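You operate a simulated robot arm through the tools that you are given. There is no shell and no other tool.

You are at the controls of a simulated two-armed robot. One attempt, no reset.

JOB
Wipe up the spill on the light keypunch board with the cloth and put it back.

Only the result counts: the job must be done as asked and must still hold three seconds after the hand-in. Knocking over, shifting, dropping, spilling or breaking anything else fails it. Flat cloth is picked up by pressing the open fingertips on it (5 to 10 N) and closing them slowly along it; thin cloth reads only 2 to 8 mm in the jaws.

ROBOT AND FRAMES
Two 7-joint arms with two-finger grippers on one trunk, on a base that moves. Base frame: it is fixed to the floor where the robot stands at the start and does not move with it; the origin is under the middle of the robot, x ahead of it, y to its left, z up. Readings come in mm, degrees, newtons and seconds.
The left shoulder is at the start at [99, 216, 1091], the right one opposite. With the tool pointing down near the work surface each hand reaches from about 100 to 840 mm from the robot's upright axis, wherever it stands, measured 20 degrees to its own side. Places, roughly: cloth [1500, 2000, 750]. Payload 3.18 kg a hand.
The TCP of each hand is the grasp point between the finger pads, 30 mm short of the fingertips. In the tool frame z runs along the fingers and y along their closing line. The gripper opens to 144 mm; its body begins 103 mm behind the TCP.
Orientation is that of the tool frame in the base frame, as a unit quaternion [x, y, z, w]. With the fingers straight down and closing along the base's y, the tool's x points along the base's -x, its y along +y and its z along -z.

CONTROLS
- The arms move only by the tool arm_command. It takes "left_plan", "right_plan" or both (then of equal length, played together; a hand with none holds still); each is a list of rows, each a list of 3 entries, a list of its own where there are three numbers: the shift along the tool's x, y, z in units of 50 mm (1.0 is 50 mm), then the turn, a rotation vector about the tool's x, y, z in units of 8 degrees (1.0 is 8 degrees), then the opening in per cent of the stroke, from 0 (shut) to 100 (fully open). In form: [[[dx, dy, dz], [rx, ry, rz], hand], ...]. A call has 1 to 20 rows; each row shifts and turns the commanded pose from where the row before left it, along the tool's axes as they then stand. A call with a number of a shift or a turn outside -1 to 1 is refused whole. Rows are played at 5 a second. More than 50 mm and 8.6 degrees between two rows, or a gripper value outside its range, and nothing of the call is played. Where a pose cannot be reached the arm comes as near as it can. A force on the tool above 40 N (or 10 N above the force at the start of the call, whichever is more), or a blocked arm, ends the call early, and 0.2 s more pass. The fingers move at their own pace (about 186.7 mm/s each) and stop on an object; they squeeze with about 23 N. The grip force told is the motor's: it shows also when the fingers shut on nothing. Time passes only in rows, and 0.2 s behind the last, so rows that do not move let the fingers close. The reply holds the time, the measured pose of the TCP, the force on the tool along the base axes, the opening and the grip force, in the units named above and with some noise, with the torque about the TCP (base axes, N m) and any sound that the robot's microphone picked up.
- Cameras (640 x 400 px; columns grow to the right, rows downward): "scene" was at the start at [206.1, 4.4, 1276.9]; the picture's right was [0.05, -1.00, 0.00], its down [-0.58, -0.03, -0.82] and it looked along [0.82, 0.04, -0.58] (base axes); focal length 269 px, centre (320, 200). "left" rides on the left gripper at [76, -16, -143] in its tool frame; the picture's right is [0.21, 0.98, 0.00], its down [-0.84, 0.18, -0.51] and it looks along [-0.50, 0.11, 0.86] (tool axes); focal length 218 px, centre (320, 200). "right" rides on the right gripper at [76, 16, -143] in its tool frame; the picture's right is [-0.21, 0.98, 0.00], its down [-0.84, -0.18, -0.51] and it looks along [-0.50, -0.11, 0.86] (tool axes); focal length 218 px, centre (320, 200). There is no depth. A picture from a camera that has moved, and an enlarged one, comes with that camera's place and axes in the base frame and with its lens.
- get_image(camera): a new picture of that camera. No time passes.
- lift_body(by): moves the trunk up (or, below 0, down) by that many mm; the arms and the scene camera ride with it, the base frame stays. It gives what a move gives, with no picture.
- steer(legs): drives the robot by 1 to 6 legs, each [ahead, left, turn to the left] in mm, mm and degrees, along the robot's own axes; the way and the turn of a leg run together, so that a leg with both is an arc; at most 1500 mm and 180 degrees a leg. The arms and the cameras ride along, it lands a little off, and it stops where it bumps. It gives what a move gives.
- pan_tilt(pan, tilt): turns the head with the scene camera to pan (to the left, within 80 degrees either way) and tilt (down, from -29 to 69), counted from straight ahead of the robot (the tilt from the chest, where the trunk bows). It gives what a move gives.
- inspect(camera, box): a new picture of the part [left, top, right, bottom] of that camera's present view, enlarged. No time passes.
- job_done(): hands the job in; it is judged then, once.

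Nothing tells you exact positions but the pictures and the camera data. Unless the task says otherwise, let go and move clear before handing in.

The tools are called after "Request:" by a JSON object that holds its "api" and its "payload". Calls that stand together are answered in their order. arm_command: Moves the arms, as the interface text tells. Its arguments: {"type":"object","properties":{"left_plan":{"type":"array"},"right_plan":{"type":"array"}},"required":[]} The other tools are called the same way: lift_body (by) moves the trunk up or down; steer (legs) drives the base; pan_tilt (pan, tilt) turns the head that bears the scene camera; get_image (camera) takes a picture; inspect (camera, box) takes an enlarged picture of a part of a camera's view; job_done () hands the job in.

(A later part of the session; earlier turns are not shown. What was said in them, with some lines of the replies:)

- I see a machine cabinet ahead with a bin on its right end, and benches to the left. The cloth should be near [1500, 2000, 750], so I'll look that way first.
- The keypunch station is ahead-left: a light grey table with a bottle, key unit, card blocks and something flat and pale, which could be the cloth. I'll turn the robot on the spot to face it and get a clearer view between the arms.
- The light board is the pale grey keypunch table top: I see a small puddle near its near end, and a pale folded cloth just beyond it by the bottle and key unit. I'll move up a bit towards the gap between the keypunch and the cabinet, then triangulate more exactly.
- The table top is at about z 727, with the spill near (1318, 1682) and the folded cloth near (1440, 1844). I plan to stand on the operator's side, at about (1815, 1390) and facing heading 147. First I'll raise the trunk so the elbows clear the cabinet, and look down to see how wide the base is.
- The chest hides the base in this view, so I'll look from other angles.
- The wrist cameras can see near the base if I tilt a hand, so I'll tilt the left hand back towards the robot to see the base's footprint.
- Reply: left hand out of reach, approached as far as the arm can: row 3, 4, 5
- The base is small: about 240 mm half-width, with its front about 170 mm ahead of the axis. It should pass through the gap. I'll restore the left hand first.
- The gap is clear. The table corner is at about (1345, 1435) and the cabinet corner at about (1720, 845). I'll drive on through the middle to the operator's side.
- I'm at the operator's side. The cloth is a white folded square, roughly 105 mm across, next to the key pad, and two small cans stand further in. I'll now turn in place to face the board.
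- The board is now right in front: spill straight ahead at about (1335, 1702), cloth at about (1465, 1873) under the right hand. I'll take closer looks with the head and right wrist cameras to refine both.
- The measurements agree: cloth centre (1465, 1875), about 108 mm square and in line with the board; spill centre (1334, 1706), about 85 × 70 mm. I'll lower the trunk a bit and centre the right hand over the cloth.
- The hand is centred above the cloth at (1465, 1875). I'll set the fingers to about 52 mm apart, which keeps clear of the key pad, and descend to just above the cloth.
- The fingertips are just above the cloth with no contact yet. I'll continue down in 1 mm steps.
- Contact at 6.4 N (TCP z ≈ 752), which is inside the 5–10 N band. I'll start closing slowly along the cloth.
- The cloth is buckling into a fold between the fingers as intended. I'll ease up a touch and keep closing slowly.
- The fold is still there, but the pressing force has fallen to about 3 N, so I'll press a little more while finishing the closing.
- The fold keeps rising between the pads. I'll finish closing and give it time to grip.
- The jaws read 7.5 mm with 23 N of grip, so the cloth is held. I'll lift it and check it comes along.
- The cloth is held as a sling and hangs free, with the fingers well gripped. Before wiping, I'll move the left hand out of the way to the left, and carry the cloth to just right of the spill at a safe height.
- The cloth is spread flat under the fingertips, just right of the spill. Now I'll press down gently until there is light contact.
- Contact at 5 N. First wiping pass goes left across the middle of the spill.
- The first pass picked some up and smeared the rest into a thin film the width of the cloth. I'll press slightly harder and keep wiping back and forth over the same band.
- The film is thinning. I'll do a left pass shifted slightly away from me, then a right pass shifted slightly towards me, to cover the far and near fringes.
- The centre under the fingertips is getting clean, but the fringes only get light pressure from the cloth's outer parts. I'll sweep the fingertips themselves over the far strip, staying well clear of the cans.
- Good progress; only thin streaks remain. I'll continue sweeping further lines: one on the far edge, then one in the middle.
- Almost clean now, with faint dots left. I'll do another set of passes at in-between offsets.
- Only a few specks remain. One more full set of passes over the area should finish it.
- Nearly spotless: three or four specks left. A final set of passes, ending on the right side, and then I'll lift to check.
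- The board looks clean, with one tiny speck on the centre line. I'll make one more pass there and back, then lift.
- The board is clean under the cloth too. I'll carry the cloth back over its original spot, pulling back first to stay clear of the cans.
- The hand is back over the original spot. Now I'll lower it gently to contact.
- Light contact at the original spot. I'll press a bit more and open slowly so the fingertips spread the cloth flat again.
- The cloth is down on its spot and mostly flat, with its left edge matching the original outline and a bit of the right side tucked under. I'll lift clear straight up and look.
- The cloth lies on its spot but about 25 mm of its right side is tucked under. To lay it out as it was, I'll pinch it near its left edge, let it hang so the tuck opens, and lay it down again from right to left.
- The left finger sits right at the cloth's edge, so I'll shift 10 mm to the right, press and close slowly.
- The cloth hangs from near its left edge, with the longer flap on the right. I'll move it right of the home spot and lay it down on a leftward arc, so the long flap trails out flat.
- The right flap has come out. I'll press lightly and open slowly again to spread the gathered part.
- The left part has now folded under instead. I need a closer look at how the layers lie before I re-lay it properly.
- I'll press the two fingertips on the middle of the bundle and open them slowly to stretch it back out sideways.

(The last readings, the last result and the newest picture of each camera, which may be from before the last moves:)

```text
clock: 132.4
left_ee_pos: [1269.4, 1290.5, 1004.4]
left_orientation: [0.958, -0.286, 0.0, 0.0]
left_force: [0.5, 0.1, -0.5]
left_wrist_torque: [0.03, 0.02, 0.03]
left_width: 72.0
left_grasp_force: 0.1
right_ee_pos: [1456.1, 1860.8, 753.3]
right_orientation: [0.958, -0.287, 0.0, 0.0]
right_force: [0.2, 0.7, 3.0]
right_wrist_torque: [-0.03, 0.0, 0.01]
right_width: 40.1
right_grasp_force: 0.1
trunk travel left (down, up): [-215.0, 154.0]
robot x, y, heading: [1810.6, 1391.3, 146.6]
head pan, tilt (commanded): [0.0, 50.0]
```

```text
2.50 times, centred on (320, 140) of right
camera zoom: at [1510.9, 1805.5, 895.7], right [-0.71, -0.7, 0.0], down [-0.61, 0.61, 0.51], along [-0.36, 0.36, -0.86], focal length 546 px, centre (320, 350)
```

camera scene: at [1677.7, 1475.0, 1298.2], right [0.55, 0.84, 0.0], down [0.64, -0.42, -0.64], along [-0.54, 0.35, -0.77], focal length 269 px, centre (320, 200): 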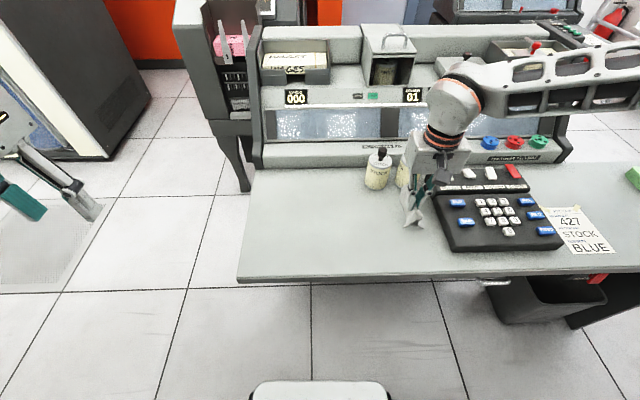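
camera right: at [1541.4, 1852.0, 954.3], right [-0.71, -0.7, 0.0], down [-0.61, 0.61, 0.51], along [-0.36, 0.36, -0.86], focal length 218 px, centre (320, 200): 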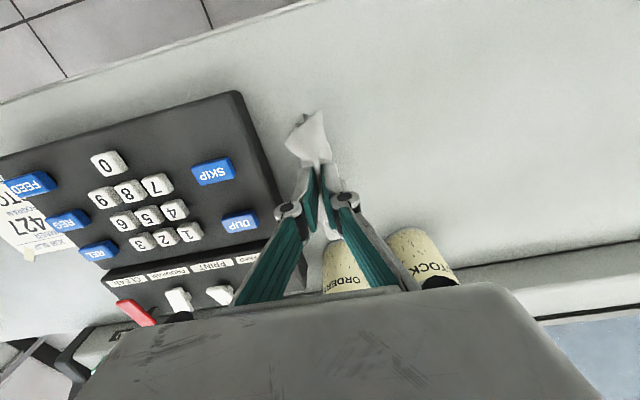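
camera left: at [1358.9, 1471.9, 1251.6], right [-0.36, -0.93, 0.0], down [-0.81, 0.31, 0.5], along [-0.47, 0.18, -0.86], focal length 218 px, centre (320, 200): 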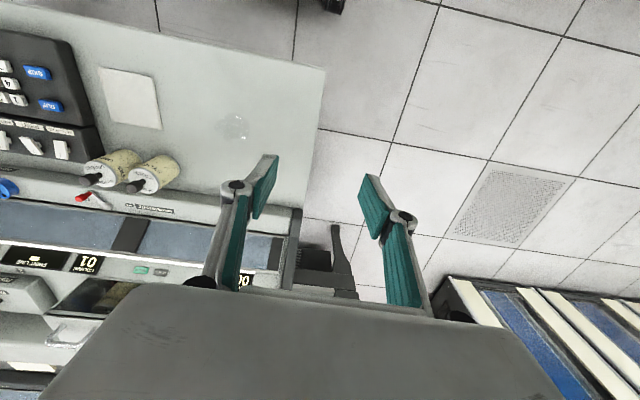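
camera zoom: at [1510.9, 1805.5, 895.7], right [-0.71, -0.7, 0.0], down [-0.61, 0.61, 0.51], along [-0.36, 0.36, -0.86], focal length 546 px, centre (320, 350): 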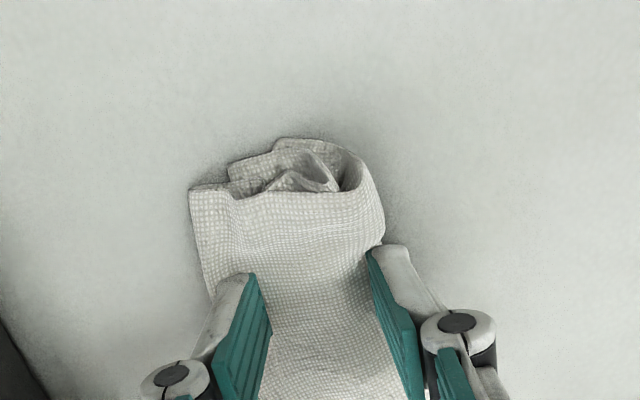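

The middle has flattened; now it is folded with the left half underneath, and the right edge is a free single layer. I'll lift, turn the right hand 90° so it can pinch that right edge, and hang the cloth from it.

Request:
{"api": "arm_command", "payload": {"right_plan": [[[0, 0, -0.1], [0, 0, 0], 28], [[0, 0, -0.4], [0, 0, 0], 28], [[0, 0, -0.8], [0, 0, 0], 28], [[0, 0, -0.8], [0, 0, 0], 28], [[0, 0, -0.8], [0, 0, 0], 28], [[0, 0, 0], [0, 0, 0], 28]]}}

Request:
{"api": "arm_command", "payload": {"right_plan": [[[0, 0, 0], [0, 0, 1], 28], [[0, 0, 0], [0, 0, 1], 28], [[0, 0, 0], [0, 0, 1], 28], [[0, 0, 0], [0, 0, 1], 28], [[0, 0, 0], [0, 0, 1], 28], [[0, 0, 0], [0, 0, 1], 28], [[0, 0, 0], [0, 0, 1], 28], [[0, 0, 0], [0, 0, 1], 28], [[0, 0, 0], [0, 0, 1], 28], [[0, 0, 0], [0, 0, 1], 28], [[0, 0, 0], [0, 0, 1], 28], [[0, 0, 0], [0, 0, 0.25], 28], [[0, 0, 0], [0, 0, 0], 28]]}}

Request:
{"api": "get_image", "payload": {"camera": "scene"}}

Request:
{"api": "get_image", "payload": {"camera": "right"}}

```text
clock: 133.8
left_ee_pos: [1268.4, 1291.1, 1004.9]
left_orientation: [0.958, -0.286, 0.001, 0.0]
left_force: [-0.1, 0.1, 0.0]
left_wrist_torque: [0.01, -0.03, -0.01]
left_width: 72.2
left_grasp_force: 0.1
right_ee_pos: [1455.0, 1859.9, 899.4]
right_orientation: [0.958, -0.286, 0.0, 0.0]
right_force: [0.1, -1.2, -1.1]
right_wrist_torque: [-0.02, 0.0, -0.01]
right_width: 40.3
right_grasp_force: 0.0
trunk travel left (down, up): [-215.0, 154.0]
robot x, y, heading: [1813.7, 1391.3, 146.9]
head pan, tilt (commanded): [0.0, 50.0]
```

```text
clock: 136.6
left_ee_pos: [1268.2, 1290.3, 1004.3]
left_orientation: [0.958, -0.286, 0.002, 0.001]
left_force: [-0.2, 0.2, 0.0]
left_wrist_torque: [0.01, 0.01, -0.02]
left_width: 72.1
left_grasp_force: 0.1
right_ee_pos: [1455.6, 1860.3, 897.8]
right_orientation: [-0.476, 0.879, 0.001, 0.0]
right_force: [-0.4, 0.0, 0.0]
right_wrist_torque: [0.06, -0.02, 0.0]
right_width: 40.5
right_grasp_force: 0.0
trunk travel left (down, up): [-215.0, 154.0]
robot x, y, heading: [1814.4, 1384.5, 146.8]
head pan, tilt (commanded): [0.0, 50.0]
```

```text
taken
camera scene: at [1678.1, 1475.4, 1298.2], right [0.55, 0.84, 0.0], down [0.64, -0.42, -0.64], along [-0.54, 0.35, -0.77], focal length 269 px, centre (320, 200)
```

scene: 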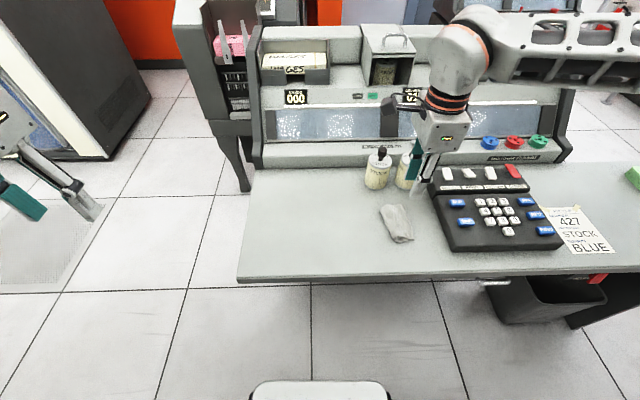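

```text
taken
camera right: at [1400.1, 1806.2, 1040.6], right [-0.7, 0.71, 0.0], down [0.61, 0.61, 0.51], along [0.36, 0.36, -0.86], focal length 218 px, centre (320, 200)
```

right: 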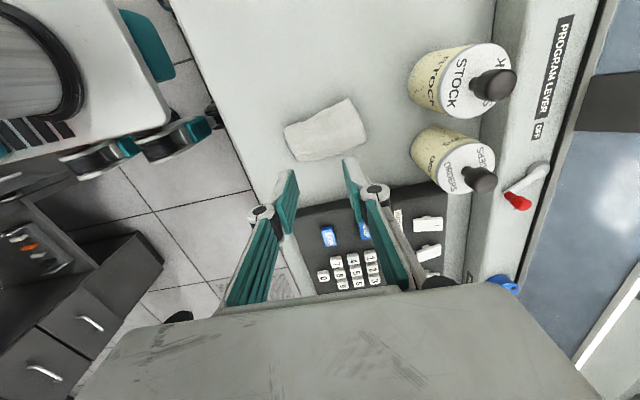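

Request:
{"api": "inspect", "payload": {"camera": "right", "box": [270, 80, 390, 180]}}

Request:
{"api": "inspect", "payload": {"camera": "scene", "box": [370, 195, 430, 250]}}

```text
4.00 times, centred on (330, 130) of right
camera zoom: at [1400.1, 1806.2, 1040.6], right [-0.7, 0.71, 0.0], down [0.61, 0.61, 0.51], along [0.36, 0.36, -0.86], focal length 873 px, centre (280, 480)
```

zoom: 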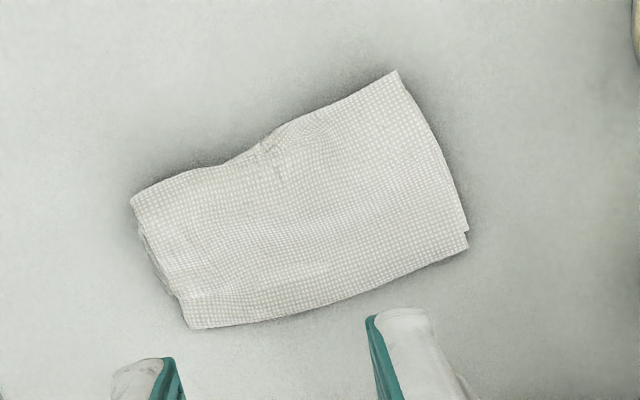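

```text
7.27 times, centred on (400, 222) of scene
camera zoom: at [1678.1, 1475.4, 1298.2], right [0.55, 0.84, 0.0], down [0.64, -0.42, -0.64], along [-0.54, 0.35, -0.77], focal length 1955 px, centre (-262, 36)
```

zoom: 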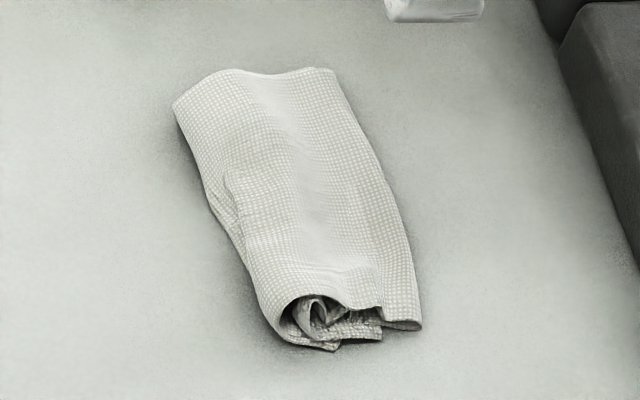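

The hand is turned with its fingers in line with the cloth's right edge. I'll come down on that edge and gather it gently.

Request:
{"api": "arm_command", "payload": {"right_plan": [[[-0.49, 0.22, 0], [0, 0, 0], 28], [[0, 0, 0.7], [0, 0, 0], 28], [[0, 0, 0.7], [0, 0, 0], 28], [[0, 0, 0.7], [0, 0, 0], 28], [[0, 0, 0.5], [0, 0, 0], 28], [[0, 0, 0], [0, 0, 0], 28]]}}

Request:
{"api": "inspect", "payload": {"camera": "right", "box": [220, 60, 420, 220]}}

Request:
{"api": "inspect", "payload": {"camera": "scene", "box": [350, 165, 460, 250]}}

```text
clock: 138.0
left_ee_pos: [1268.5, 1290.6, 1003.9]
left_orientation: [0.958, -0.285, 0.001, 0.0]
left_force: [-0.9, -0.3, 0.3]
left_wrist_torque: [0.02, 0.01, -0.04]
left_width: 72.1
left_grasp_force: 0.1
right_ee_pos: [1458.9, 1888.0, 769.0]
right_orientation: [-0.475, 0.88, 0.0, 0.0]
right_force: [-0.3, 0.2, -0.8]
right_wrist_torque: [0.01, 0.0, -0.01]
right_width: 40.4
right_grasp_force: 0.0
trunk travel left (down, up): [-215.0, 154.0]
robot x, y, heading: [1812.6, 1389.6, 146.7]
head pan, tilt (commanded): [0.0, 50.0]
```

```text
2.50 times, centred on (320, 140) of right
camera zoom: at [1404.5, 1832.9, 910.5], right [-0.7, 0.71, 0.0], down [0.61, 0.61, 0.51], along [0.36, 0.36, -0.86], focal length 546 px, centre (320, 350)
```

zoom: 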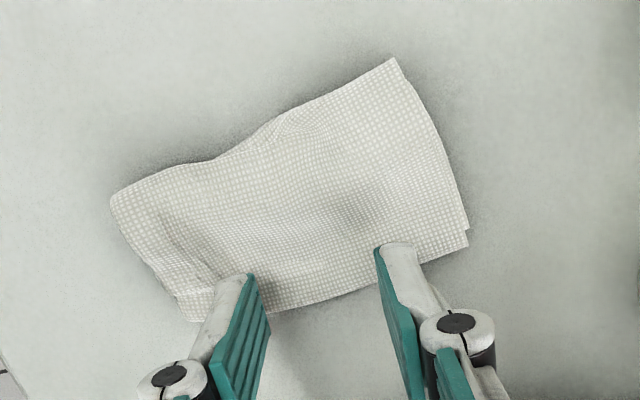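

```text
4.71 times, centred on (405, 208) of scene
camera zoom: at [1678.2, 1475.2, 1298.3], right [0.55, 0.84, 0.0], down [0.64, -0.42, -0.64], along [-0.54, 0.35, -0.77], focal length 1265 px, centre (-80, 165)
```

zoom: 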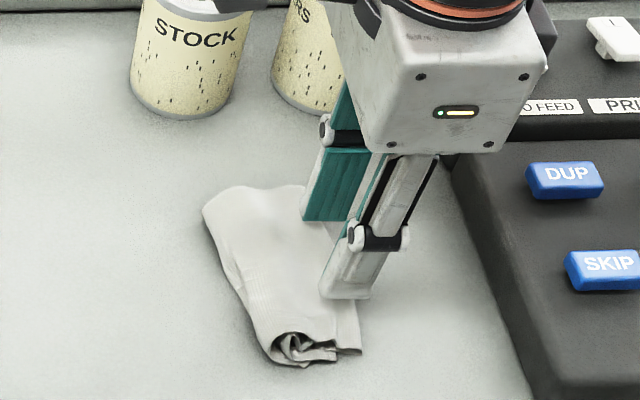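

Request:
{"api": "arm_command", "payload": {"right_plan": [[[0, 0, 0.18], [0, 0, 0], 28], [[0, 0, 0.06], [0, 0, 0], 28], [[0, 0, 0.04], [0, 0, 0], 28], [[0, 0, 0.02], [0, 0, 0], 28], [[0, 0, 0], [0, 0, 0], 28]]}}

Request:
{"api": "inspect", "payload": {"camera": "right", "box": [220, 60, 420, 220]}}

```text
clock: 139.2
left_ee_pos: [1267.6, 1290.7, 1004.1]
left_orientation: [0.958, -0.286, 0.002, 0.0]
left_force: [-0.3, 0.1, 0.0]
left_wrist_torque: [0.03, 0.01, 0.03]
left_width: 72.1
left_grasp_force: 0.1
right_ee_pos: [1461.0, 1886.6, 754.1]
right_orientation: [-0.476, 0.88, 0.0, 0.0]
right_force: [1.5, 0.9, 1.9]
right_wrist_torque: [0.01, 0.02, 0.0]
right_width: 40.1
right_grasp_force: 0.1
trunk travel left (down, up): [-215.0, 154.0]
robot x, y, heading: [1810.9, 1390.3, 147.2]
head pan, tilt (commanded): [0.0, 50.0]
```

```text
2.50 times, centred on (320, 140) of right
camera zoom: at [1404.6, 1832.8, 895.4], right [-0.7, 0.71, 0.0], down [0.61, 0.61, 0.51], along [0.36, 0.36, -0.86], focal length 546 px, centre (320, 350)
```

zoom: 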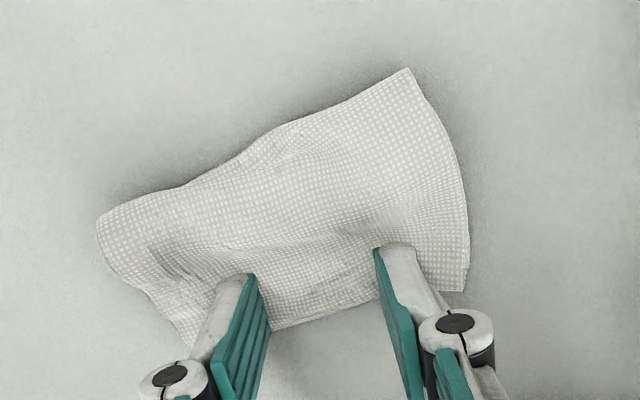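

Request:
{"api": "arm_command", "payload": {"right_plan": [[[0, 0, 0.02], [0, 0, 0], 28], [[0, 0, 0.015], [0, 0, 0], 28], [[0, 0, 0], [0, 0, 0], 28]]}}

```text
clock: 140.0
left_ee_pos: [1268.8, 1291.8, 1004.1]
left_orientation: [0.958, -0.286, 0.001, 0.0]
left_force: [-0.8, -0.6, -0.2]
left_wrist_torque: [0.0, 0.02, -0.04]
left_width: 72.0
left_grasp_force: 0.1
right_ee_pos: [1460.1, 1886.8, 752.2]
right_orientation: [-0.476, 0.88, 0.001, 0.0]
right_force: [-0.4, 0.5, 5.4]
right_wrist_torque: [-0.08, -0.04, -0.01]
right_width: 39.9
right_grasp_force: 0.1
trunk travel left (down, up): [-215.0, 154.0]
robot x, y, heading: [1812.6, 1390.6, 146.6]
head pan, tilt (commanded): [0.0, 50.0]
```

Request:
{"api": "arm_command", "payload": {"right_plan": [[[0, 0, 0.005], [0, 0, 0], 26], [[0, 0, 0.005], [0, 0, 0], 24], [[0, 0, 0], [0, 0, 0], 22], [[0, 0, 0.005], [0, 0, 0], 20], [[0, 0, 0], [0, 0, 0], 18], [[0, 0, 0.005], [0, 0, 0], 16], [[0, 0, 0], [0, 0, 0], 14], [[0, 0, 0.005], [0, 0, 0], 12], [[0, 0, 0], [0, 0, 0], 10]]}}

Request:
{"api": "inspect", "payload": {"camera": "right", "box": [220, 60, 420, 220]}}

```text
clock: 142.0
left_ee_pos: [1269.4, 1290.2, 1003.7]
left_orientation: [0.958, -0.286, 0.002, 0.001]
left_force: [-1.0, -0.6, -0.5]
left_wrist_torque: [-0.02, 0.0, 0.0]
left_width: 71.9
left_grasp_force: 0.0
right_ee_pos: [1459.3, 1886.9, 750.2]
right_orientation: [-0.476, 0.879, 0.0, -0.001]
right_force: [-1.4, 0.6, 2.9]
right_wrist_torque: [-0.03, 0.01, -0.01]
right_width: 13.4
right_grasp_force: 0.0
trunk travel left (down, up): [-215.0, 154.0]
robot x, y, heading: [1813.9, 1382.8, 147.1]
head pan, tilt (commanded): [0.0, 50.0]
```

```text
2.50 times, centred on (320, 140) of right
camera zoom: at [1404.3, 1832.7, 892.6], right [-0.7, 0.71, 0.0], down [0.61, 0.61, 0.51], along [0.36, 0.36, -0.86], focal length 546 px, centre (320, 350)
```

zoom: 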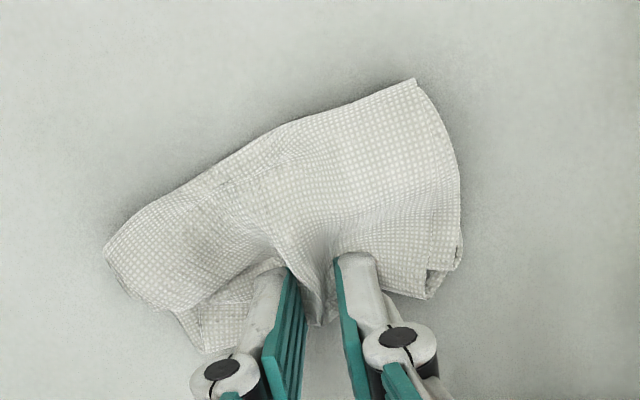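

The right edge has gathered well between the fingers. I'll finish the pinch and lift high so the cloth hangs and unfolds.

Request:
{"api": "arm_command", "payload": {"right_plan": [[[0, 0, 0.005], [0, 0, 0], 8], [[0, 0, 0], [0, 0, 0], 6], [[0, 0, 0], [0, 0, 0], 4], [[0, 0, 0], [0, 0, 0], 2], [[0, 0, 0], [0, 0, 0], 0], [[0, 0, 0], [0, 0, 0], 0], [[0, 0, 0], [0, 0, 0], 0]]}}

Request:
{"api": "arm_command", "payload": {"right_plan": [[[0, 0, -0.3], [0, 0, 0], 0], [[0, 0, -0.5], [0, 0, 0], 0], [[0, 0, -0.5], [0, 0, 0], 0], [[0, 0, -0.6], [0, 0, 0], 0], [[0, 0, -0.6], [0, 0, 0], 0], [[0, 0, -0.5], [0, 0, 0], 0], [[0, 0, 0], [0, 0, 0], 0], [[0, 0, 0], [0, 0, 0], 0]]}}

Request:
{"api": "inspect", "payload": {"camera": "scene", "box": [330, 140, 480, 250]}}

Request:
{"api": "get_image", "payload": {"camera": "right"}}

```text
clock: 143.6
left_ee_pos: [1269.8, 1290.3, 1003.6]
left_orientation: [0.958, -0.286, 0.001, 0.0]
left_force: [0.3, -0.9, -0.4]
left_wrist_torque: [0.01, 0.02, -0.02]
left_width: 72.2
left_grasp_force: 0.1
right_ee_pos: [1458.9, 1888.1, 751.2]
right_orientation: [-0.475, 0.88, 0.0, 0.0]
right_force: [-0.3, 0.6, 1.9]
right_wrist_torque: [0.03, -0.03, 0.01]
right_width: 3.4
right_grasp_force: 18.9
trunk travel left (down, up): [-215.0, 154.0]
robot x, y, heading: [1809.3, 1387.0, 146.7]
head pan, tilt (commanded): [0.0, 50.0]
```

```text
clock: 145.4
left_ee_pos: [1270.0, 1291.6, 1004.1]
left_orientation: [0.958, -0.286, 0.002, 0.001]
left_force: [0.2, -0.5, -0.5]
left_wrist_torque: [-0.01, 0.0, 0.0]
left_width: 71.9
left_grasp_force: 0.1
right_ee_pos: [1459.6, 1886.4, 901.1]
right_orientation: [-0.476, 0.88, 0.0, 0.0]
right_force: [-0.5, 0.4, 0.1]
right_wrist_torque: [0.0, -0.01, 0.0]
right_width: 0.1
right_grasp_force: 22.7
trunk travel left (down, up): [-215.0, 154.0]
robot x, y, heading: [1813.9, 1389.2, 146.9]
head pan, tilt (commanded): [0.0, 50.0]
```

```text
3.64 times, centred on (405, 195) of scene
camera zoom: at [1678.2, 1475.3, 1298.2], right [0.55, 0.84, 0.0], down [0.64, -0.42, -0.64], along [-0.54, 0.35, -0.77], focal length 978 px, centre (11, 218)
```

zoom: 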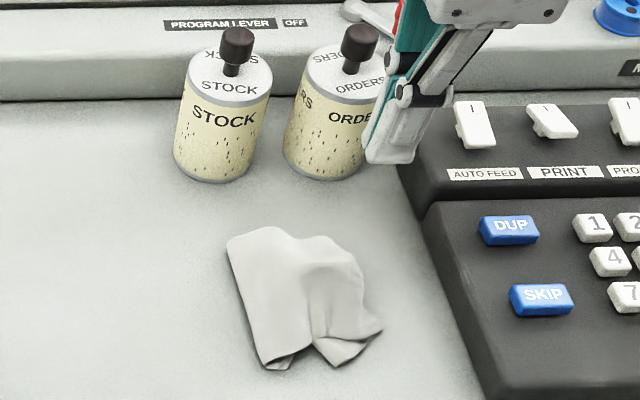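

```text
taken
camera right: at [1404.2, 1832.4, 1042.6], right [-0.7, 0.71, 0.0], down [0.61, 0.61, 0.51], along [0.36, 0.36, -0.86], focal length 218 px, centre (320, 200)
```

right: 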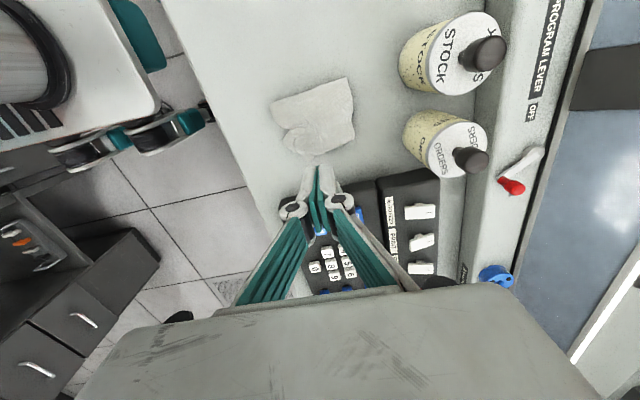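

The pinch slipped off and the cloth dropped back on its spot. I'll look at how it lies now.

Request:
{"api": "inspect", "payload": {"camera": "scene", "box": [370, 190, 430, 245]}}

Request:
{"api": "inspect", "payload": {"camera": "right", "box": [255, 60, 375, 170]}}

```text
7.27 times, centred on (400, 218) of scene
camera zoom: at [1678.2, 1475.3, 1298.2], right [0.55, 0.84, 0.0], down [0.64, -0.42, -0.64], along [-0.54, 0.35, -0.77], focal length 1955 px, centre (-262, 73)
```

zoom: 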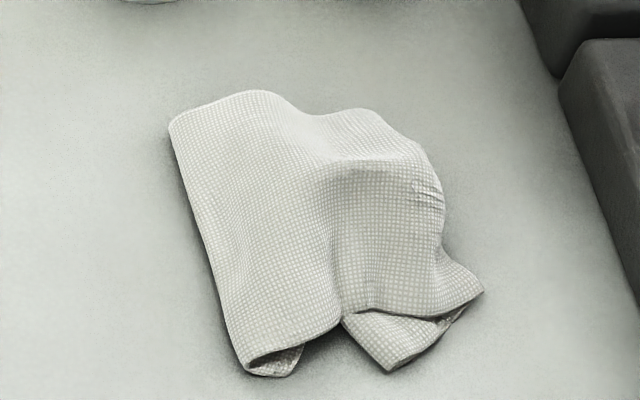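

```text
3.64 times, centred on (315, 115) of right
camera zoom: at [1404.2, 1832.4, 1042.6], right [-0.7, 0.71, 0.0], down [0.61, 0.61, 0.51], along [0.36, 0.36, -0.86], focal length 794 px, centre (338, 509)
```

zoom: 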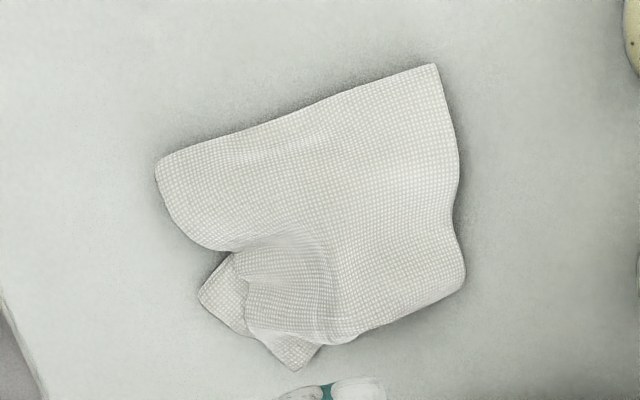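

It now covers most of its original outline, about 10 mm off centre, with the right edge gathered. I'll press at the gathered spot and open the fingers along the edge to spread it, then draw it slightly to the right.

Request:
{"api": "arm_command", "payload": {"right_plan": [[[-0.23, -0.34, 0], [0, 0, 0], 10], [[0, 0, 0.7], [0, 0, 0], 10], [[0, 0, 0.7], [0, 0, 0], 10], [[0, 0, 0.7], [0, 0, 0], 10], [[0, 0, 0.5], [0, 0, 0], 10], [[0, 0, 0.1], [0, 0, 0], 10], [[0, 0, 0], [0, 0, 0], 10]]}}

Request:
{"api": "inspect", "payload": {"camera": "right", "box": [220, 60, 420, 220]}}

```text
clock: 147.0
left_ee_pos: [1269.0, 1291.1, 1002.8]
left_orientation: [0.958, -0.286, 0.0, 0.001]
left_force: [0.2, 0.5, -0.6]
left_wrist_torque: [0.02, 0.02, 0.01]
left_width: 72.0
left_grasp_force: 0.0
right_ee_pos: [1479.7, 1886.2, 765.2]
right_orientation: [-0.475, 0.88, 0.0, 0.0]
right_force: [0.4, 0.3, 1.3]
right_wrist_torque: [0.03, 0.0, -0.01]
right_width: 14.5
right_grasp_force: 0.0
trunk travel left (down, up): [-215.0, 154.0]
robot x, y, heading: [1813.0, 1393.3, 146.7]
head pan, tilt (commanded): [0.0, 50.0]
```

```text
2.50 times, centred on (320, 140) of right
camera zoom: at [1423.9, 1832.1, 907.3], right [-0.7, 0.71, 0.0], down [0.61, 0.61, 0.51], along [0.36, 0.36, -0.86], focal length 546 px, centre (320, 350)
```

zoom: 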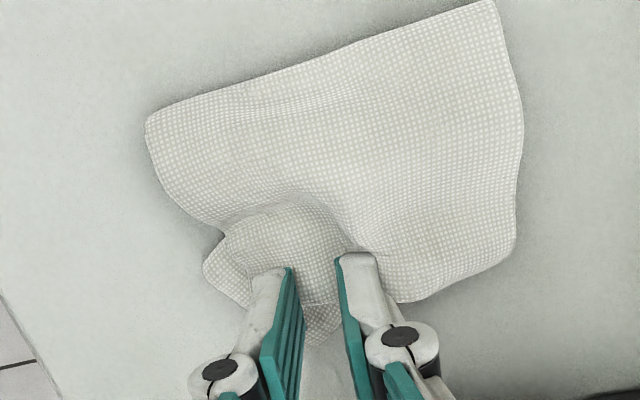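

Request:
{"api": "arm_command", "payload": {"right_plan": [[[0, 0, 0.08], [0, 0, 0], 10], [[0, 0, 0.06], [0, 0, 0], 10], [[0, 0, 0.03], [0, 0, 0], 10], [[0, 0, 0.03], [0, 0, 0], 10], [[0, 0, 0], [0, 0, 0], 10]]}}

Request:
{"api": "inspect", "payload": {"camera": "right", "box": [220, 60, 420, 220]}}

```text
clock: 148.2
left_ee_pos: [1269.0, 1290.7, 1002.5]
left_orientation: [0.958, -0.286, 0.001, 0.0]
left_force: [-0.7, 1.1, 1.0]
left_wrist_torque: [0.02, -0.03, 0.02]
left_width: 72.0
left_grasp_force: 0.1
right_ee_pos: [1479.7, 1887.3, 755.4]
right_orientation: [-0.476, 0.879, 0.0, 0.0]
right_force: [0.5, 0.1, 0.9]
right_wrist_torque: [-0.01, 0.01, 0.0]
right_width: 14.1
right_grasp_force: 0.1
trunk travel left (down, up): [-215.0, 154.0]
robot x, y, heading: [1813.7, 1392.4, 146.9]
head pan, tilt (commanded): [0.0, 50.0]
```

```text
2.50 times, centred on (320, 140) of right
camera zoom: at [1424.7, 1832.9, 897.3], right [-0.7, 0.71, 0.0], down [0.61, 0.61, 0.51], along [0.36, 0.36, -0.86], focal length 546 px, centre (320, 350)
```

zoom: 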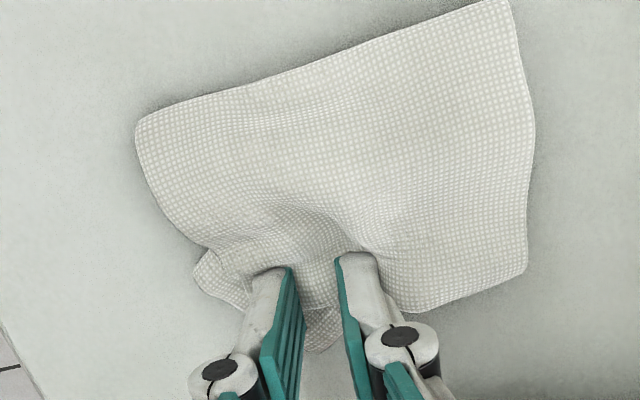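

Request:
{"api": "arm_command", "payload": {"right_plan": [[[0, 0, 0.03], [0, 0, 0], 10], [[0, 0, 0.02], [0, 0, 0], 10], [[0, 0, 0.02], [0, 0, 0], 10], [[0, 0, 0], [0, 0, 0], 10]]}}

```text
clock: 149.2
left_ee_pos: [1268.0, 1290.8, 1003.9]
left_orientation: [0.958, -0.285, 0.002, 0.001]
left_force: [-0.2, -0.2, -0.5]
left_wrist_torque: [0.0, 0.01, 0.03]
left_width: 72.0
left_grasp_force: 0.1
right_ee_pos: [1479.0, 1887.8, 752.4]
right_orientation: [-0.476, 0.88, 0.001, 0.001]
right_force: [-0.4, -0.4, 1.2]
right_wrist_torque: [-0.03, -0.01, 0.0]
right_width: 14.0
right_grasp_force: 0.1
trunk travel left (down, up): [-215.0, 154.0]
robot x, y, heading: [1811.4, 1390.3, 146.9]
head pan, tilt (commanded): [0.0, 50.0]
```

Request:
{"api": "arm_command", "payload": {"right_plan": [[[0, 0, 0.02], [0, 0, 0], 10], [[0, 0, 0.015], [0, 0, 0], 10], [[0, 0, 0], [0, 0, 0], 10]]}}

```text
clock: 150.0
left_ee_pos: [1269.5, 1290.4, 1004.8]
left_orientation: [0.958, -0.286, 0.001, 0.0]
left_force: [-0.4, 0.0, 0.2]
left_wrist_torque: [0.02, -0.03, 0.01]
left_width: 72.0
left_grasp_force: 0.0
right_ee_pos: [1479.5, 1886.4, 751.8]
right_orientation: [-0.475, 0.88, 0.001, 0.0]
right_force: [0.0, -0.8, 5.8]
right_wrist_torque: [-0.03, -0.02, 0.03]
right_width: 14.0
right_grasp_force: 0.1
trunk travel left (down, up): [-215.0, 154.0]
robot x, y, heading: [1814.8, 1388.4, 146.9]
head pan, tilt (commanded): [0.0, 50.0]
```

Contact at about 6 N. Opening slowly along the right edge now.

Request:
{"api": "arm_command", "payload": {"right_plan": [[[0, 0, 0.005], [0, 0, 0], 12], [[0, 0, 0.005], [0, 0, 0], 14], [[0, 0, 0], [0, 0, 0], 16], [[0, 0, 0.005], [0, 0, 0], 18], [[0, 0, 0], [0, 0, 0], 20], [[0, 0, 0.005], [0, 0, 0], 22], [[0, 0, 0], [0, 0, 0], 24], [[0, 0, 0], [0, 0, 0], 26], [[0, 0, 0], [0, 0, 0], 28], [[0, 0, 0], [0, 0, 0], 30]]}}

Request:
{"api": "inspect", "payload": {"camera": "right", "box": [220, 60, 420, 220]}}

```text
clock: 152.2
left_ee_pos: [1267.8, 1290.5, 1003.9]
left_orientation: [0.958, -0.286, 0.002, 0.001]
left_force: [0.7, 0.0, 0.9]
left_wrist_torque: [0.0, -0.02, 0.03]
left_width: 72.1
left_grasp_force: 0.1
right_ee_pos: [1481.1, 1886.7, 749.5]
right_orientation: [-0.476, 0.88, 0.0, 0.0]
right_force: [0.1, 0.1, 7.0]
right_wrist_torque: [-0.02, 0.08, 0.01]
right_width: 42.6
right_grasp_force: 4.0
trunk travel left (down, up): [-215.0, 154.0]
robot x, y, heading: [1814.2, 1387.3, 146.8]
head pan, tilt (commanded): [0.0, 50.0]
```

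```text
2.50 times, centred on (320, 140) of right
camera zoom: at [1424.9, 1832.6, 891.5], right [-0.7, 0.71, 0.0], down [0.61, 0.61, 0.51], along [0.36, 0.36, -0.86], focal length 546 px, centre (320, 350)
```

zoom: 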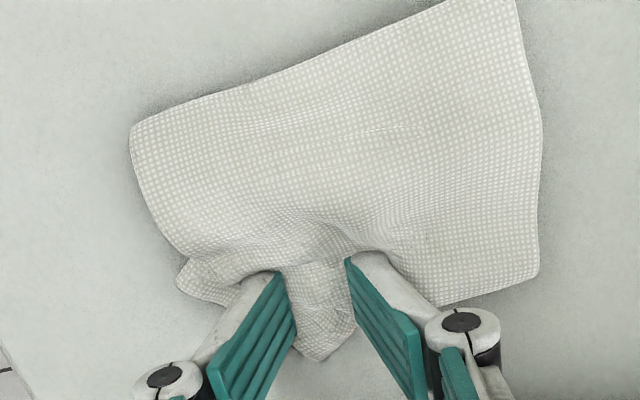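

The fingertips are sticking in the cloth, so I'll ease the pressure slightly to let them slide outwards.

Request:
{"api": "arm_command", "payload": {"right_plan": [[[0, 0, -0.01], [0, 0, 0], 30], [[0, 0, -0.01], [0, 0, 0], 30], [[0, 0, -0.01], [0, 0, 0], 32], [[0, 0, 0], [0, 0, 0], 34], [[0, 0, 0], [0, 0, 0], 36]]}}

Request:
{"api": "inspect", "payload": {"camera": "right", "box": [220, 60, 420, 220]}}

```text
clock: 153.4
left_ee_pos: [1268.8, 1290.6, 1003.1]
left_orientation: [0.958, -0.287, 0.002, 0.001]
left_force: [-0.1, 0.7, -0.8]
left_wrist_torque: [-0.01, 0.02, 0.02]
left_width: 72.0
left_grasp_force: 0.0
right_ee_pos: [1480.5, 1886.3, 751.1]
right_orientation: [-0.476, 0.88, 0.0, 0.0]
right_force: [0.2, 0.7, 4.6]
right_wrist_torque: [-0.04, -0.01, 0.02]
right_width: 51.8
right_grasp_force: 0.1
trunk travel left (down, up): [-215.0, 154.0]
robot x, y, heading: [1811.6, 1386.0, 146.8]
head pan, tilt (commanded): [0.0, 50.0]
```

```text
2.50 times, centred on (320, 140) of right
camera zoom: at [1425.2, 1832.6, 893.1], right [-0.7, 0.71, 0.0], down [0.61, 0.61, 0.51], along [0.36, 0.36, -0.86], focal length 546 px, centre (320, 350)
```

zoom: 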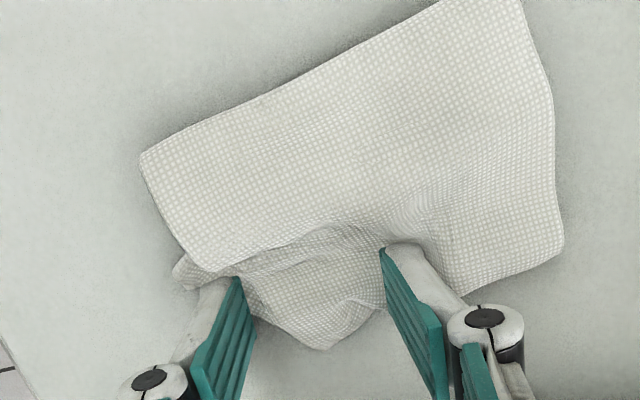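

Request:
{"api": "arm_command", "payload": {"right_plan": [[[0, 0, -0.1], [0, 0, 0], 36], [[0, 0, -0.4], [0, 0, 0], 36], [[0, 0, -0.8], [0, 0, 0], 36], [[0, 0, -0.8], [0, 0, 0], 36], [[0, 0, -0.8], [0, 0, 0], 36], [[0, 0, 0], [0, 0, 0], 36]]}}

Request:
{"api": "inspect", "payload": {"camera": "right", "box": [255, 60, 375, 170]}}

Request:
{"api": "inspect", "payload": {"camera": "scene", "box": [370, 190, 430, 245]}}

```text
clock: 154.8
left_ee_pos: [1267.4, 1291.6, 1002.5]
left_orientation: [0.958, -0.286, 0.002, 0.001]
left_force: [-0.4, 0.3, 0.5]
left_wrist_torque: [-0.01, -0.05, -0.01]
left_width: 71.9
left_grasp_force: 0.1
right_ee_pos: [1480.5, 1887.5, 895.8]
right_orientation: [-0.475, 0.88, -0.001, 0.0]
right_force: [-0.7, 0.6, -0.6]
right_wrist_torque: [-0.03, -0.03, -0.02]
right_width: 51.7
right_grasp_force: 0.1
trunk travel left (down, up): [-215.0, 154.0]
robot x, y, heading: [1810.8, 1384.3, 146.7]
head pan, tilt (commanded): [0.0, 50.0]
```

```text
3.64 times, centred on (315, 115) of right
camera zoom: at [1424.6, 1832.9, 1037.6], right [-0.7, 0.71, 0.0], down [0.61, 0.61, 0.51], along [0.36, 0.36, -0.86], focal length 794 px, centre (338, 509)
```

zoom: 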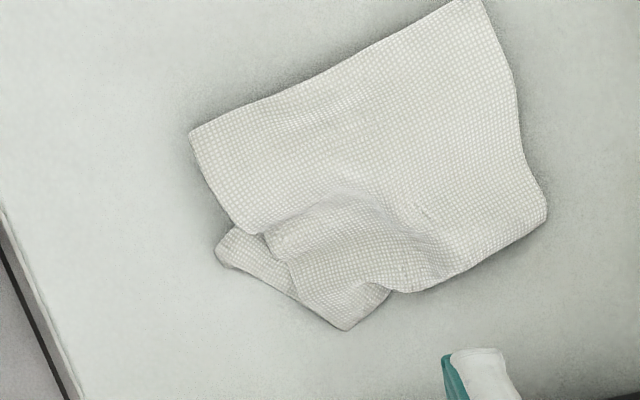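

```text
7.27 times, centred on (400, 218) of scene
camera zoom: at [1677.8, 1475.7, 1298.0], right [0.55, 0.84, 0.0], down [0.64, -0.42, -0.64], along [-0.54, 0.35, -0.77], focal length 1955 px, centre (-262, 73)
```

zoom: 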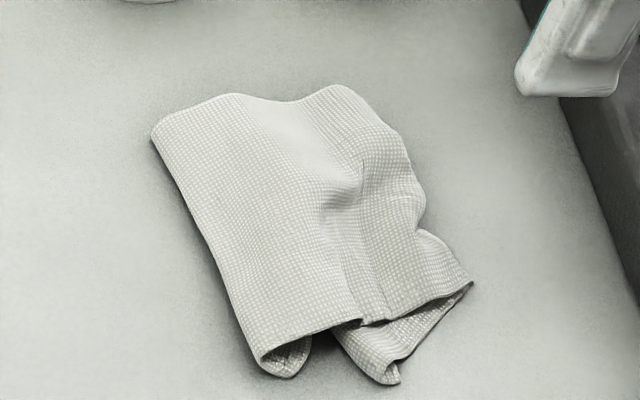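

The cloth lies about 13 mm left of its original centre. I'll press lightly on its middle with spread fingertips and draw it about 15 mm to the right, which also helps pull out the left tuck.

Request:
{"api": "arm_command", "payload": {"right_plan": [[[0.3, 0.06, 0], [0, 0, 0], 36], [[0, 0, 0.7], [0, 0, 0], 36], [[0, 0, 0.7], [0, 0, 0], 36], [[0, 0, 0.7], [0, 0, 0], 36], [[0, 0, 0.5], [0, 0, 0], 36], [[0, 0, 0.14], [0, 0, 0], 36], [[0, 0, 0.06], [0, 0, 0], 36], [[0, 0, 0], [0, 0, 0], 36]]}}

Request:
{"api": "inspect", "payload": {"camera": "right", "box": [220, 60, 420, 220]}}

```text
clock: 156.6
left_ee_pos: [1270.0, 1291.3, 1004.4]
left_orientation: [0.958, -0.286, 0.002, 0.0]
left_force: [0.0, 0.2, 0.2]
left_wrist_torque: [0.01, 0.03, -0.02]
left_width: 71.9
left_grasp_force: 0.2
right_ee_pos: [1469.4, 1876.6, 755.9]
right_orientation: [-0.476, 0.879, 0.0, 0.0]
right_force: [0.1, 0.4, 0.9]
right_wrist_torque: [-0.01, 0.03, 0.03]
right_width: 51.9
right_grasp_force: 0.1
trunk travel left (down, up): [-215.0, 154.0]
robot x, y, heading: [1808.1, 1385.5, 147.0]
head pan, tilt (commanded): [0.0, 50.0]
```

```text
2.50 times, centred on (320, 140) of right
camera zoom: at [1414.5, 1821.6, 898.0], right [-0.7, 0.71, 0.0], down [0.61, 0.61, 0.51], along [0.36, 0.36, -0.86], focal length 546 px, centre (320, 350)
```

zoom: 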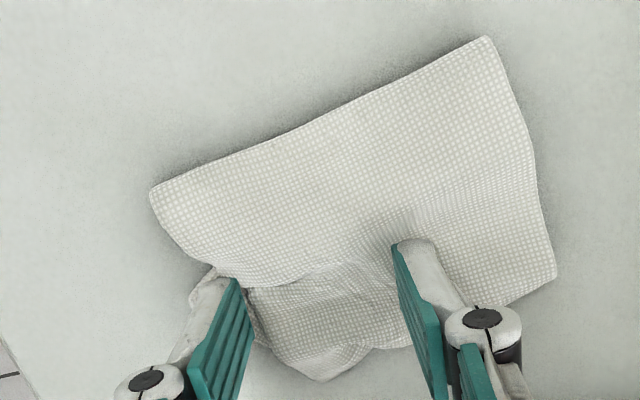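

Request:
{"api": "arm_command", "payload": {"right_plan": [[[0, 0, 0.03], [0, 0, 0], 36], [[0, 0, 0.03], [0, 0, 0], 36], [[0, 0, 0.02], [0, 0, 0], 36], [[0, 0, 0], [0, 0, 0], 36]]}}

```text
clock: 157.6
left_ee_pos: [1268.8, 1290.6, 1004.1]
left_orientation: [0.958, -0.285, 0.001, 0.0]
left_force: [0.1, -1.0, -0.3]
left_wrist_torque: [-0.01, 0.03, 0.01]
left_width: 71.7
left_grasp_force: 0.0
right_ee_pos: [1468.5, 1876.2, 754.1]
right_orientation: [-0.475, 0.88, 0.001, 0.0]
right_force: [0.1, 1.2, 7.5]
right_wrist_torque: [-0.11, -0.05, -0.01]
right_width: 52.3
right_grasp_force: 0.0
trunk travel left (down, up): [-215.0, 154.0]
robot x, y, heading: [1811.5, 1390.7, 146.9]
head pan, tilt (commanded): [0.0, 50.0]
```

Request:
{"api": "arm_command", "payload": {"right_plan": [[[-0.06, 0, 0], [0, 0, 0], 36], [[-0.06, 0, 0], [0, 0, 0], 36], [[-0.06, 0, 0], [0, 0, 0], 36], [[-0.06, 0, 0], [0, 0, 0], 36], [[-0.06, 0, 0], [0, 0, 0], 36], [[-0.06, 0, 0], [0, 0, 0], 36], [[0, 0, 0], [0, 0, 0], 36]]}}

Request:
{"api": "inspect", "payload": {"camera": "right", "box": [220, 60, 420, 220]}}

Request:
{"api": "inspect", "payload": {"camera": "scene", "box": [370, 190, 430, 245]}}

```text
clock: 159.2
left_ee_pos: [1268.9, 1290.9, 1003.2]
left_orientation: [0.959, -0.285, 0.002, 0.0]
left_force: [0.0, -0.5, 0.4]
left_wrist_torque: [0.03, 0.03, 0.0]
left_width: 72.0
left_grasp_force: 0.0
right_ee_pos: [1479.1, 1891.2, 752.5]
right_orientation: [-0.476, 0.88, 0.0, 0.001]
right_force: [-0.5, -2.8, 6.9]
right_wrist_torque: [-0.06, 0.1, 0.03]
right_width: 52.3
right_grasp_force: 0.1
trunk travel left (down, up): [-215.0, 154.0]
robot x, y, heading: [1813.4, 1384.9, 146.8]
head pan, tilt (commanded): [0.0, 50.0]
```

```text
2.50 times, centred on (320, 140) of right
camera zoom: at [1424.2, 1836.8, 894.0], right [-0.7, 0.71, 0.0], down [0.61, 0.61, 0.51], along [0.36, 0.36, -0.86], focal length 546 px, centre (320, 350)
```

zoom: 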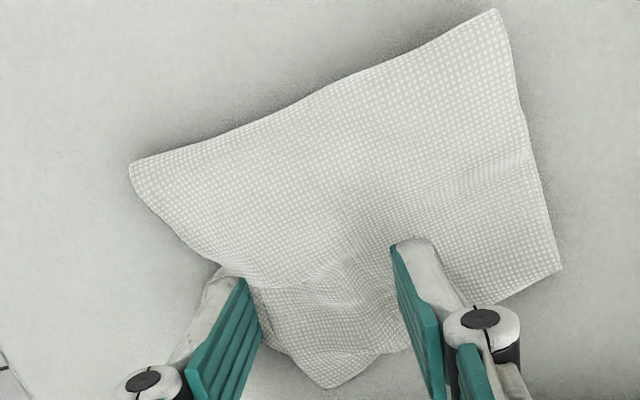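

```text
7.27 times, centred on (400, 218) of scene
camera zoom: at [1678.3, 1474.8, 1298.3], right [0.55, 0.84, 0.0], down [0.64, -0.42, -0.64], along [-0.54, 0.35, -0.77], focal length 1955 px, centre (-262, 73)
```

zoom: 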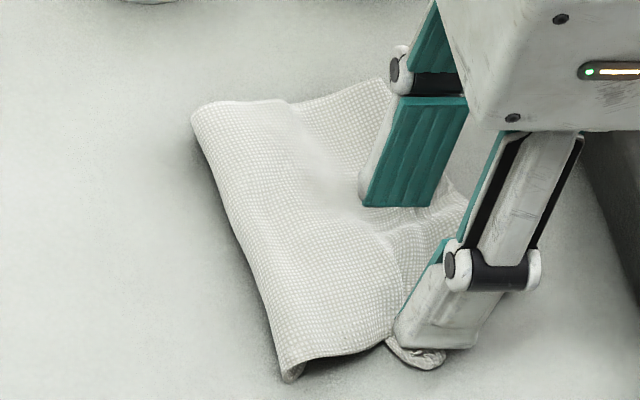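

Request:
{"api": "arm_command", "payload": {"right_plan": [[[0, 0, -0.1], [0, 0, 0], 36], [[0, 0, -0.4], [0, 0, 0], 36], [[0, 0, -0.8], [0, 0, 0], 36], [[0, 0, -0.8], [0, 0, 0], 36], [[0, 0, -0.8], [0, 0, 0], 36], [[0, 0, 0], [0, 0, 0], 36]]}}

Request:
{"api": "inspect", "payload": {"camera": "right", "box": [255, 60, 375, 170]}}

Request:
{"api": "inspect", "payload": {"camera": "scene", "box": [370, 190, 430, 245]}}

```text
clock: 160.6
left_ee_pos: [1269.0, 1291.6, 1004.0]
left_orientation: [0.958, -0.286, 0.001, -0.001]
left_force: [-0.3, -0.5, -0.3]
left_wrist_torque: [0.0, 0.02, 0.04]
left_width: 72.2
left_grasp_force: 0.0
right_ee_pos: [1479.5, 1891.5, 896.6]
right_orientation: [-0.476, 0.88, 0.0, 0.0]
right_force: [-0.7, 0.7, -0.1]
right_wrist_torque: [0.03, 0.03, 0.02]
right_width: 51.8
right_grasp_force: 0.1
trunk travel left (down, up): [-215.0, 154.0]
robot x, y, heading: [1812.2, 1390.6, 146.9]
head pan, tilt (commanded): [0.0, 50.0]
```

```text
3.64 times, centred on (315, 115) of right
camera zoom: at [1424.4, 1837.7, 1038.7], right [-0.7, 0.71, 0.0], down [0.61, 0.61, 0.51], along [0.36, 0.36, -0.86], focal length 794 px, centre (338, 509)
```

zoom: 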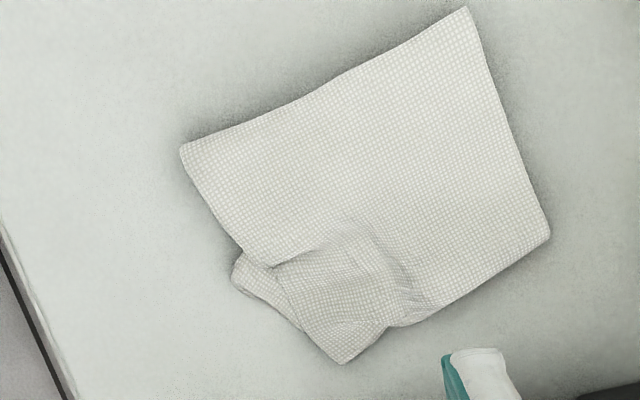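

```text
7.27 times, centred on (400, 218) of scene
camera zoom: at [1677.8, 1475.7, 1298.0], right [0.55, 0.84, 0.0], down [0.64, -0.42, -0.64], along [-0.54, 0.35, -0.77], focal length 1955 px, centre (-262, 73)
```

zoom: 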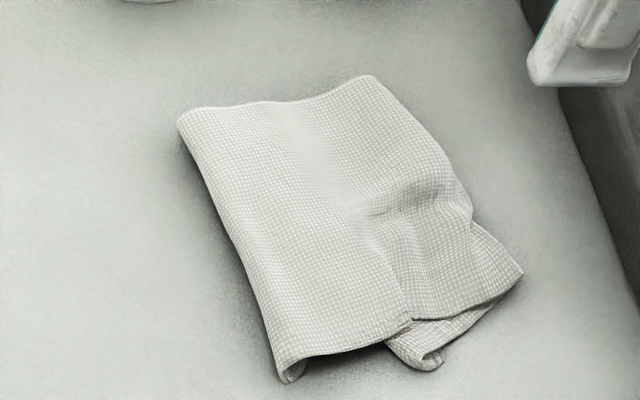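

The cloth is now nearly flat on its original spot, with its centre within about 10 mm of where it was. I'll move the hand well clear and do a final check of the whole board.

Request:
{"api": "arm_command", "payload": {"right_plan": [[[0, 0, -0.8], [0, 0, 0], 36], [[0, 0, -0.8], [0, 0, 0], 36], [[0, -0.8, -0.4], [0, 0, 0], 36], [[0, -0.8, 0], [0, 0, 0], 36], [[0, -0.8, 0], [0, 0, 0], 36], [[0, 0, 0], [0, 0, 0], 36]]}}

Request:
{"api": "get_image", "payload": {"camera": "scene"}}

Request:
{"api": "inspect", "payload": {"camera": "scene", "box": [235, 150, 435, 275]}}

Request:
{"api": "get_image", "payload": {"camera": "right"}}

```text
clock: 162.0
left_ee_pos: [1268.2, 1291.2, 1002.7]
left_orientation: [0.959, -0.285, 0.002, 0.0]
left_force: [-0.3, -0.2, -0.5]
left_wrist_torque: [0.02, -0.05, 0.02]
left_width: 71.8
left_grasp_force: 0.0
right_ee_pos: [1579.2, 1825.4, 997.0]
right_orientation: [-0.476, 0.88, 0.001, 0.001]
right_force: [0.5, 0.0, 0.7]
right_wrist_torque: [-0.04, -0.02, 0.03]
right_width: 52.1
right_grasp_force: 0.1
trunk travel left (down, up): [-215.0, 154.0]
robot x, y, heading: [1812.4, 1388.4, 146.8]
head pan, tilt (commanded): [0.0, 50.0]
```

```text
taken
camera scene: at [1677.5, 1475.5, 1298.0], right [0.55, 0.84, 0.0], down [0.64, -0.42, -0.64], along [-0.54, 0.35, -0.77], focal length 269 px, centre (320, 200)
```

scene: 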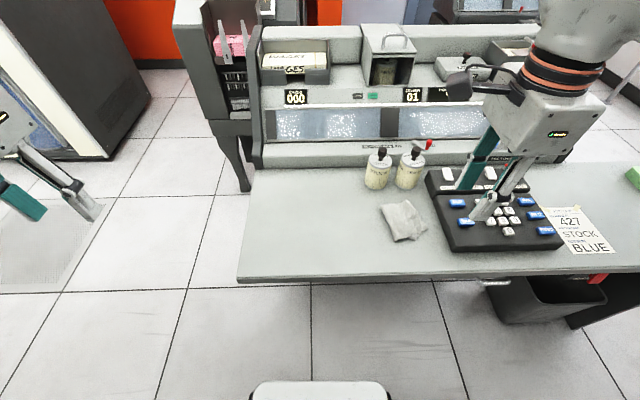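

```text
3.20 times, centred on (335, 212) of scene
camera zoom: at [1677.5, 1475.5, 1298.0], right [0.55, 0.84, 0.0], down [0.64, -0.42, -0.64], along [-0.54, 0.35, -0.77], focal length 860 px, centre (272, 160)
```

zoom: 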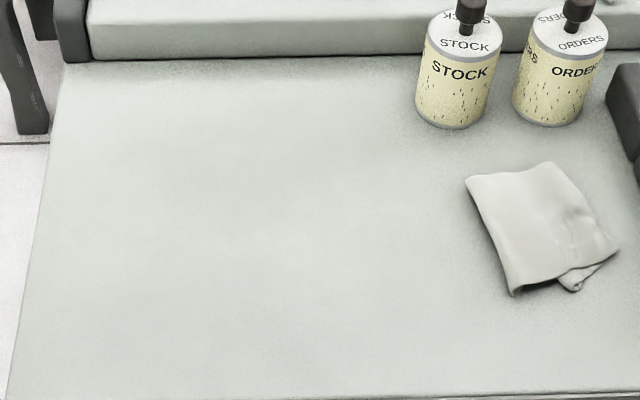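

```text
taken
camera right: at [1524.0, 1771.7, 1138.4], right [-0.7, 0.71, 0.0], down [0.61, 0.61, 0.51], along [0.36, 0.36, -0.86], focal length 218 px, centre (320, 200)
```

right: 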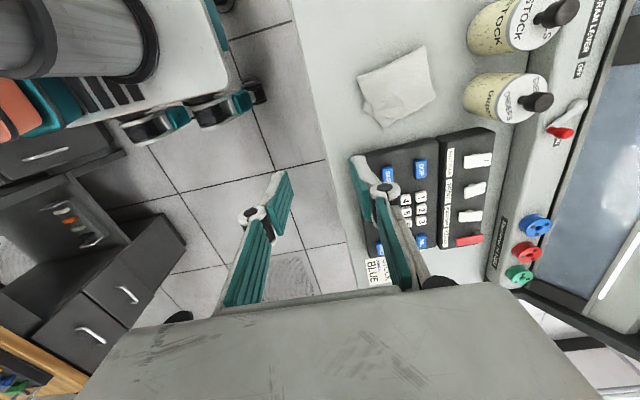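

Request:
{"api": "inspect", "payload": {"camera": "scene", "box": [270, 185, 370, 250]}}

Request:
{"api": "inspect", "payload": {"camera": "scene", "box": [360, 140, 460, 260]}}

```text
6.15 times, centred on (320, 218) of scene
camera zoom: at [1677.5, 1475.5, 1298.0], right [0.55, 0.84, 0.0], down [0.64, -0.42, -0.64], along [-0.54, 0.35, -0.77], focal length 1654 px, centre (320, 92)
```

zoom: 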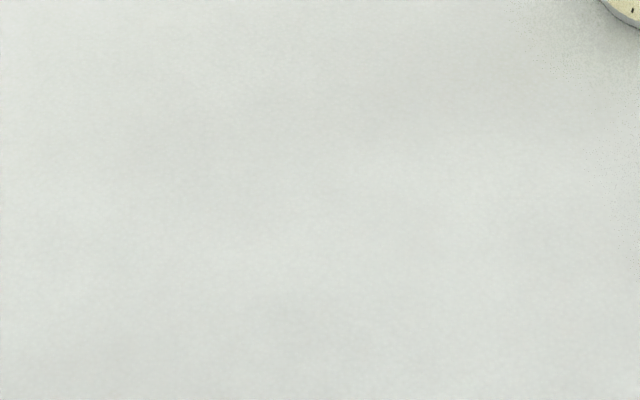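

```text
3.33 times, centred on (410, 200) of scene
camera zoom: at [1677.5, 1475.5, 1298.0], right [0.55, 0.84, 0.0], down [0.64, -0.42, -0.64], along [-0.54, 0.35, -0.77], focal length 896 px, centre (20, 200)
```

zoom: 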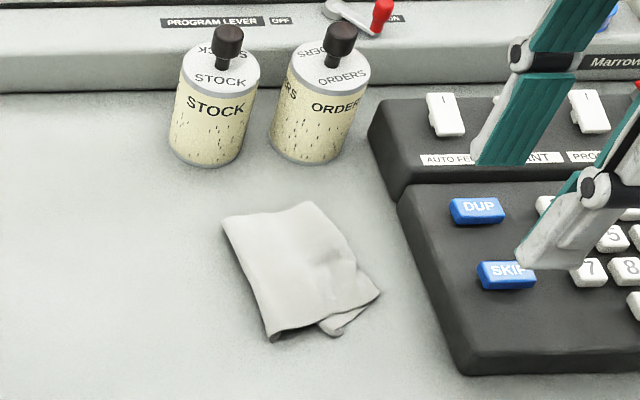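

The spill area is spotless, and the cloth is released and back on its original spot. The cans and key pad haven't moved, and both hands are clear. I'm handing the job in.

Request:
{"api": "job_done", "payload": {}}

```text
The job is handed in.
```

I wiped up the spill on the light keypunch board, put the cloth back where it was, and handed the job in.

- **Spill:** I wiped it with repeated cloth passes at about 5 to 15 N. Close-up views afterwards showed no film or specks left on the board.
- **Cloth:** it lies released on its original spot, with its centre within about 10 mm of where it was. It is turned slightly, and one corner is still folded under. I re-laid it several times to flatten it, and it slipped out of the fingers once and dropped back onto the board.
- **Other items:** the two cans and the key pad look unmoved in the pictures, and nothing was bumped on the drive in. Both hands are clear of the board.
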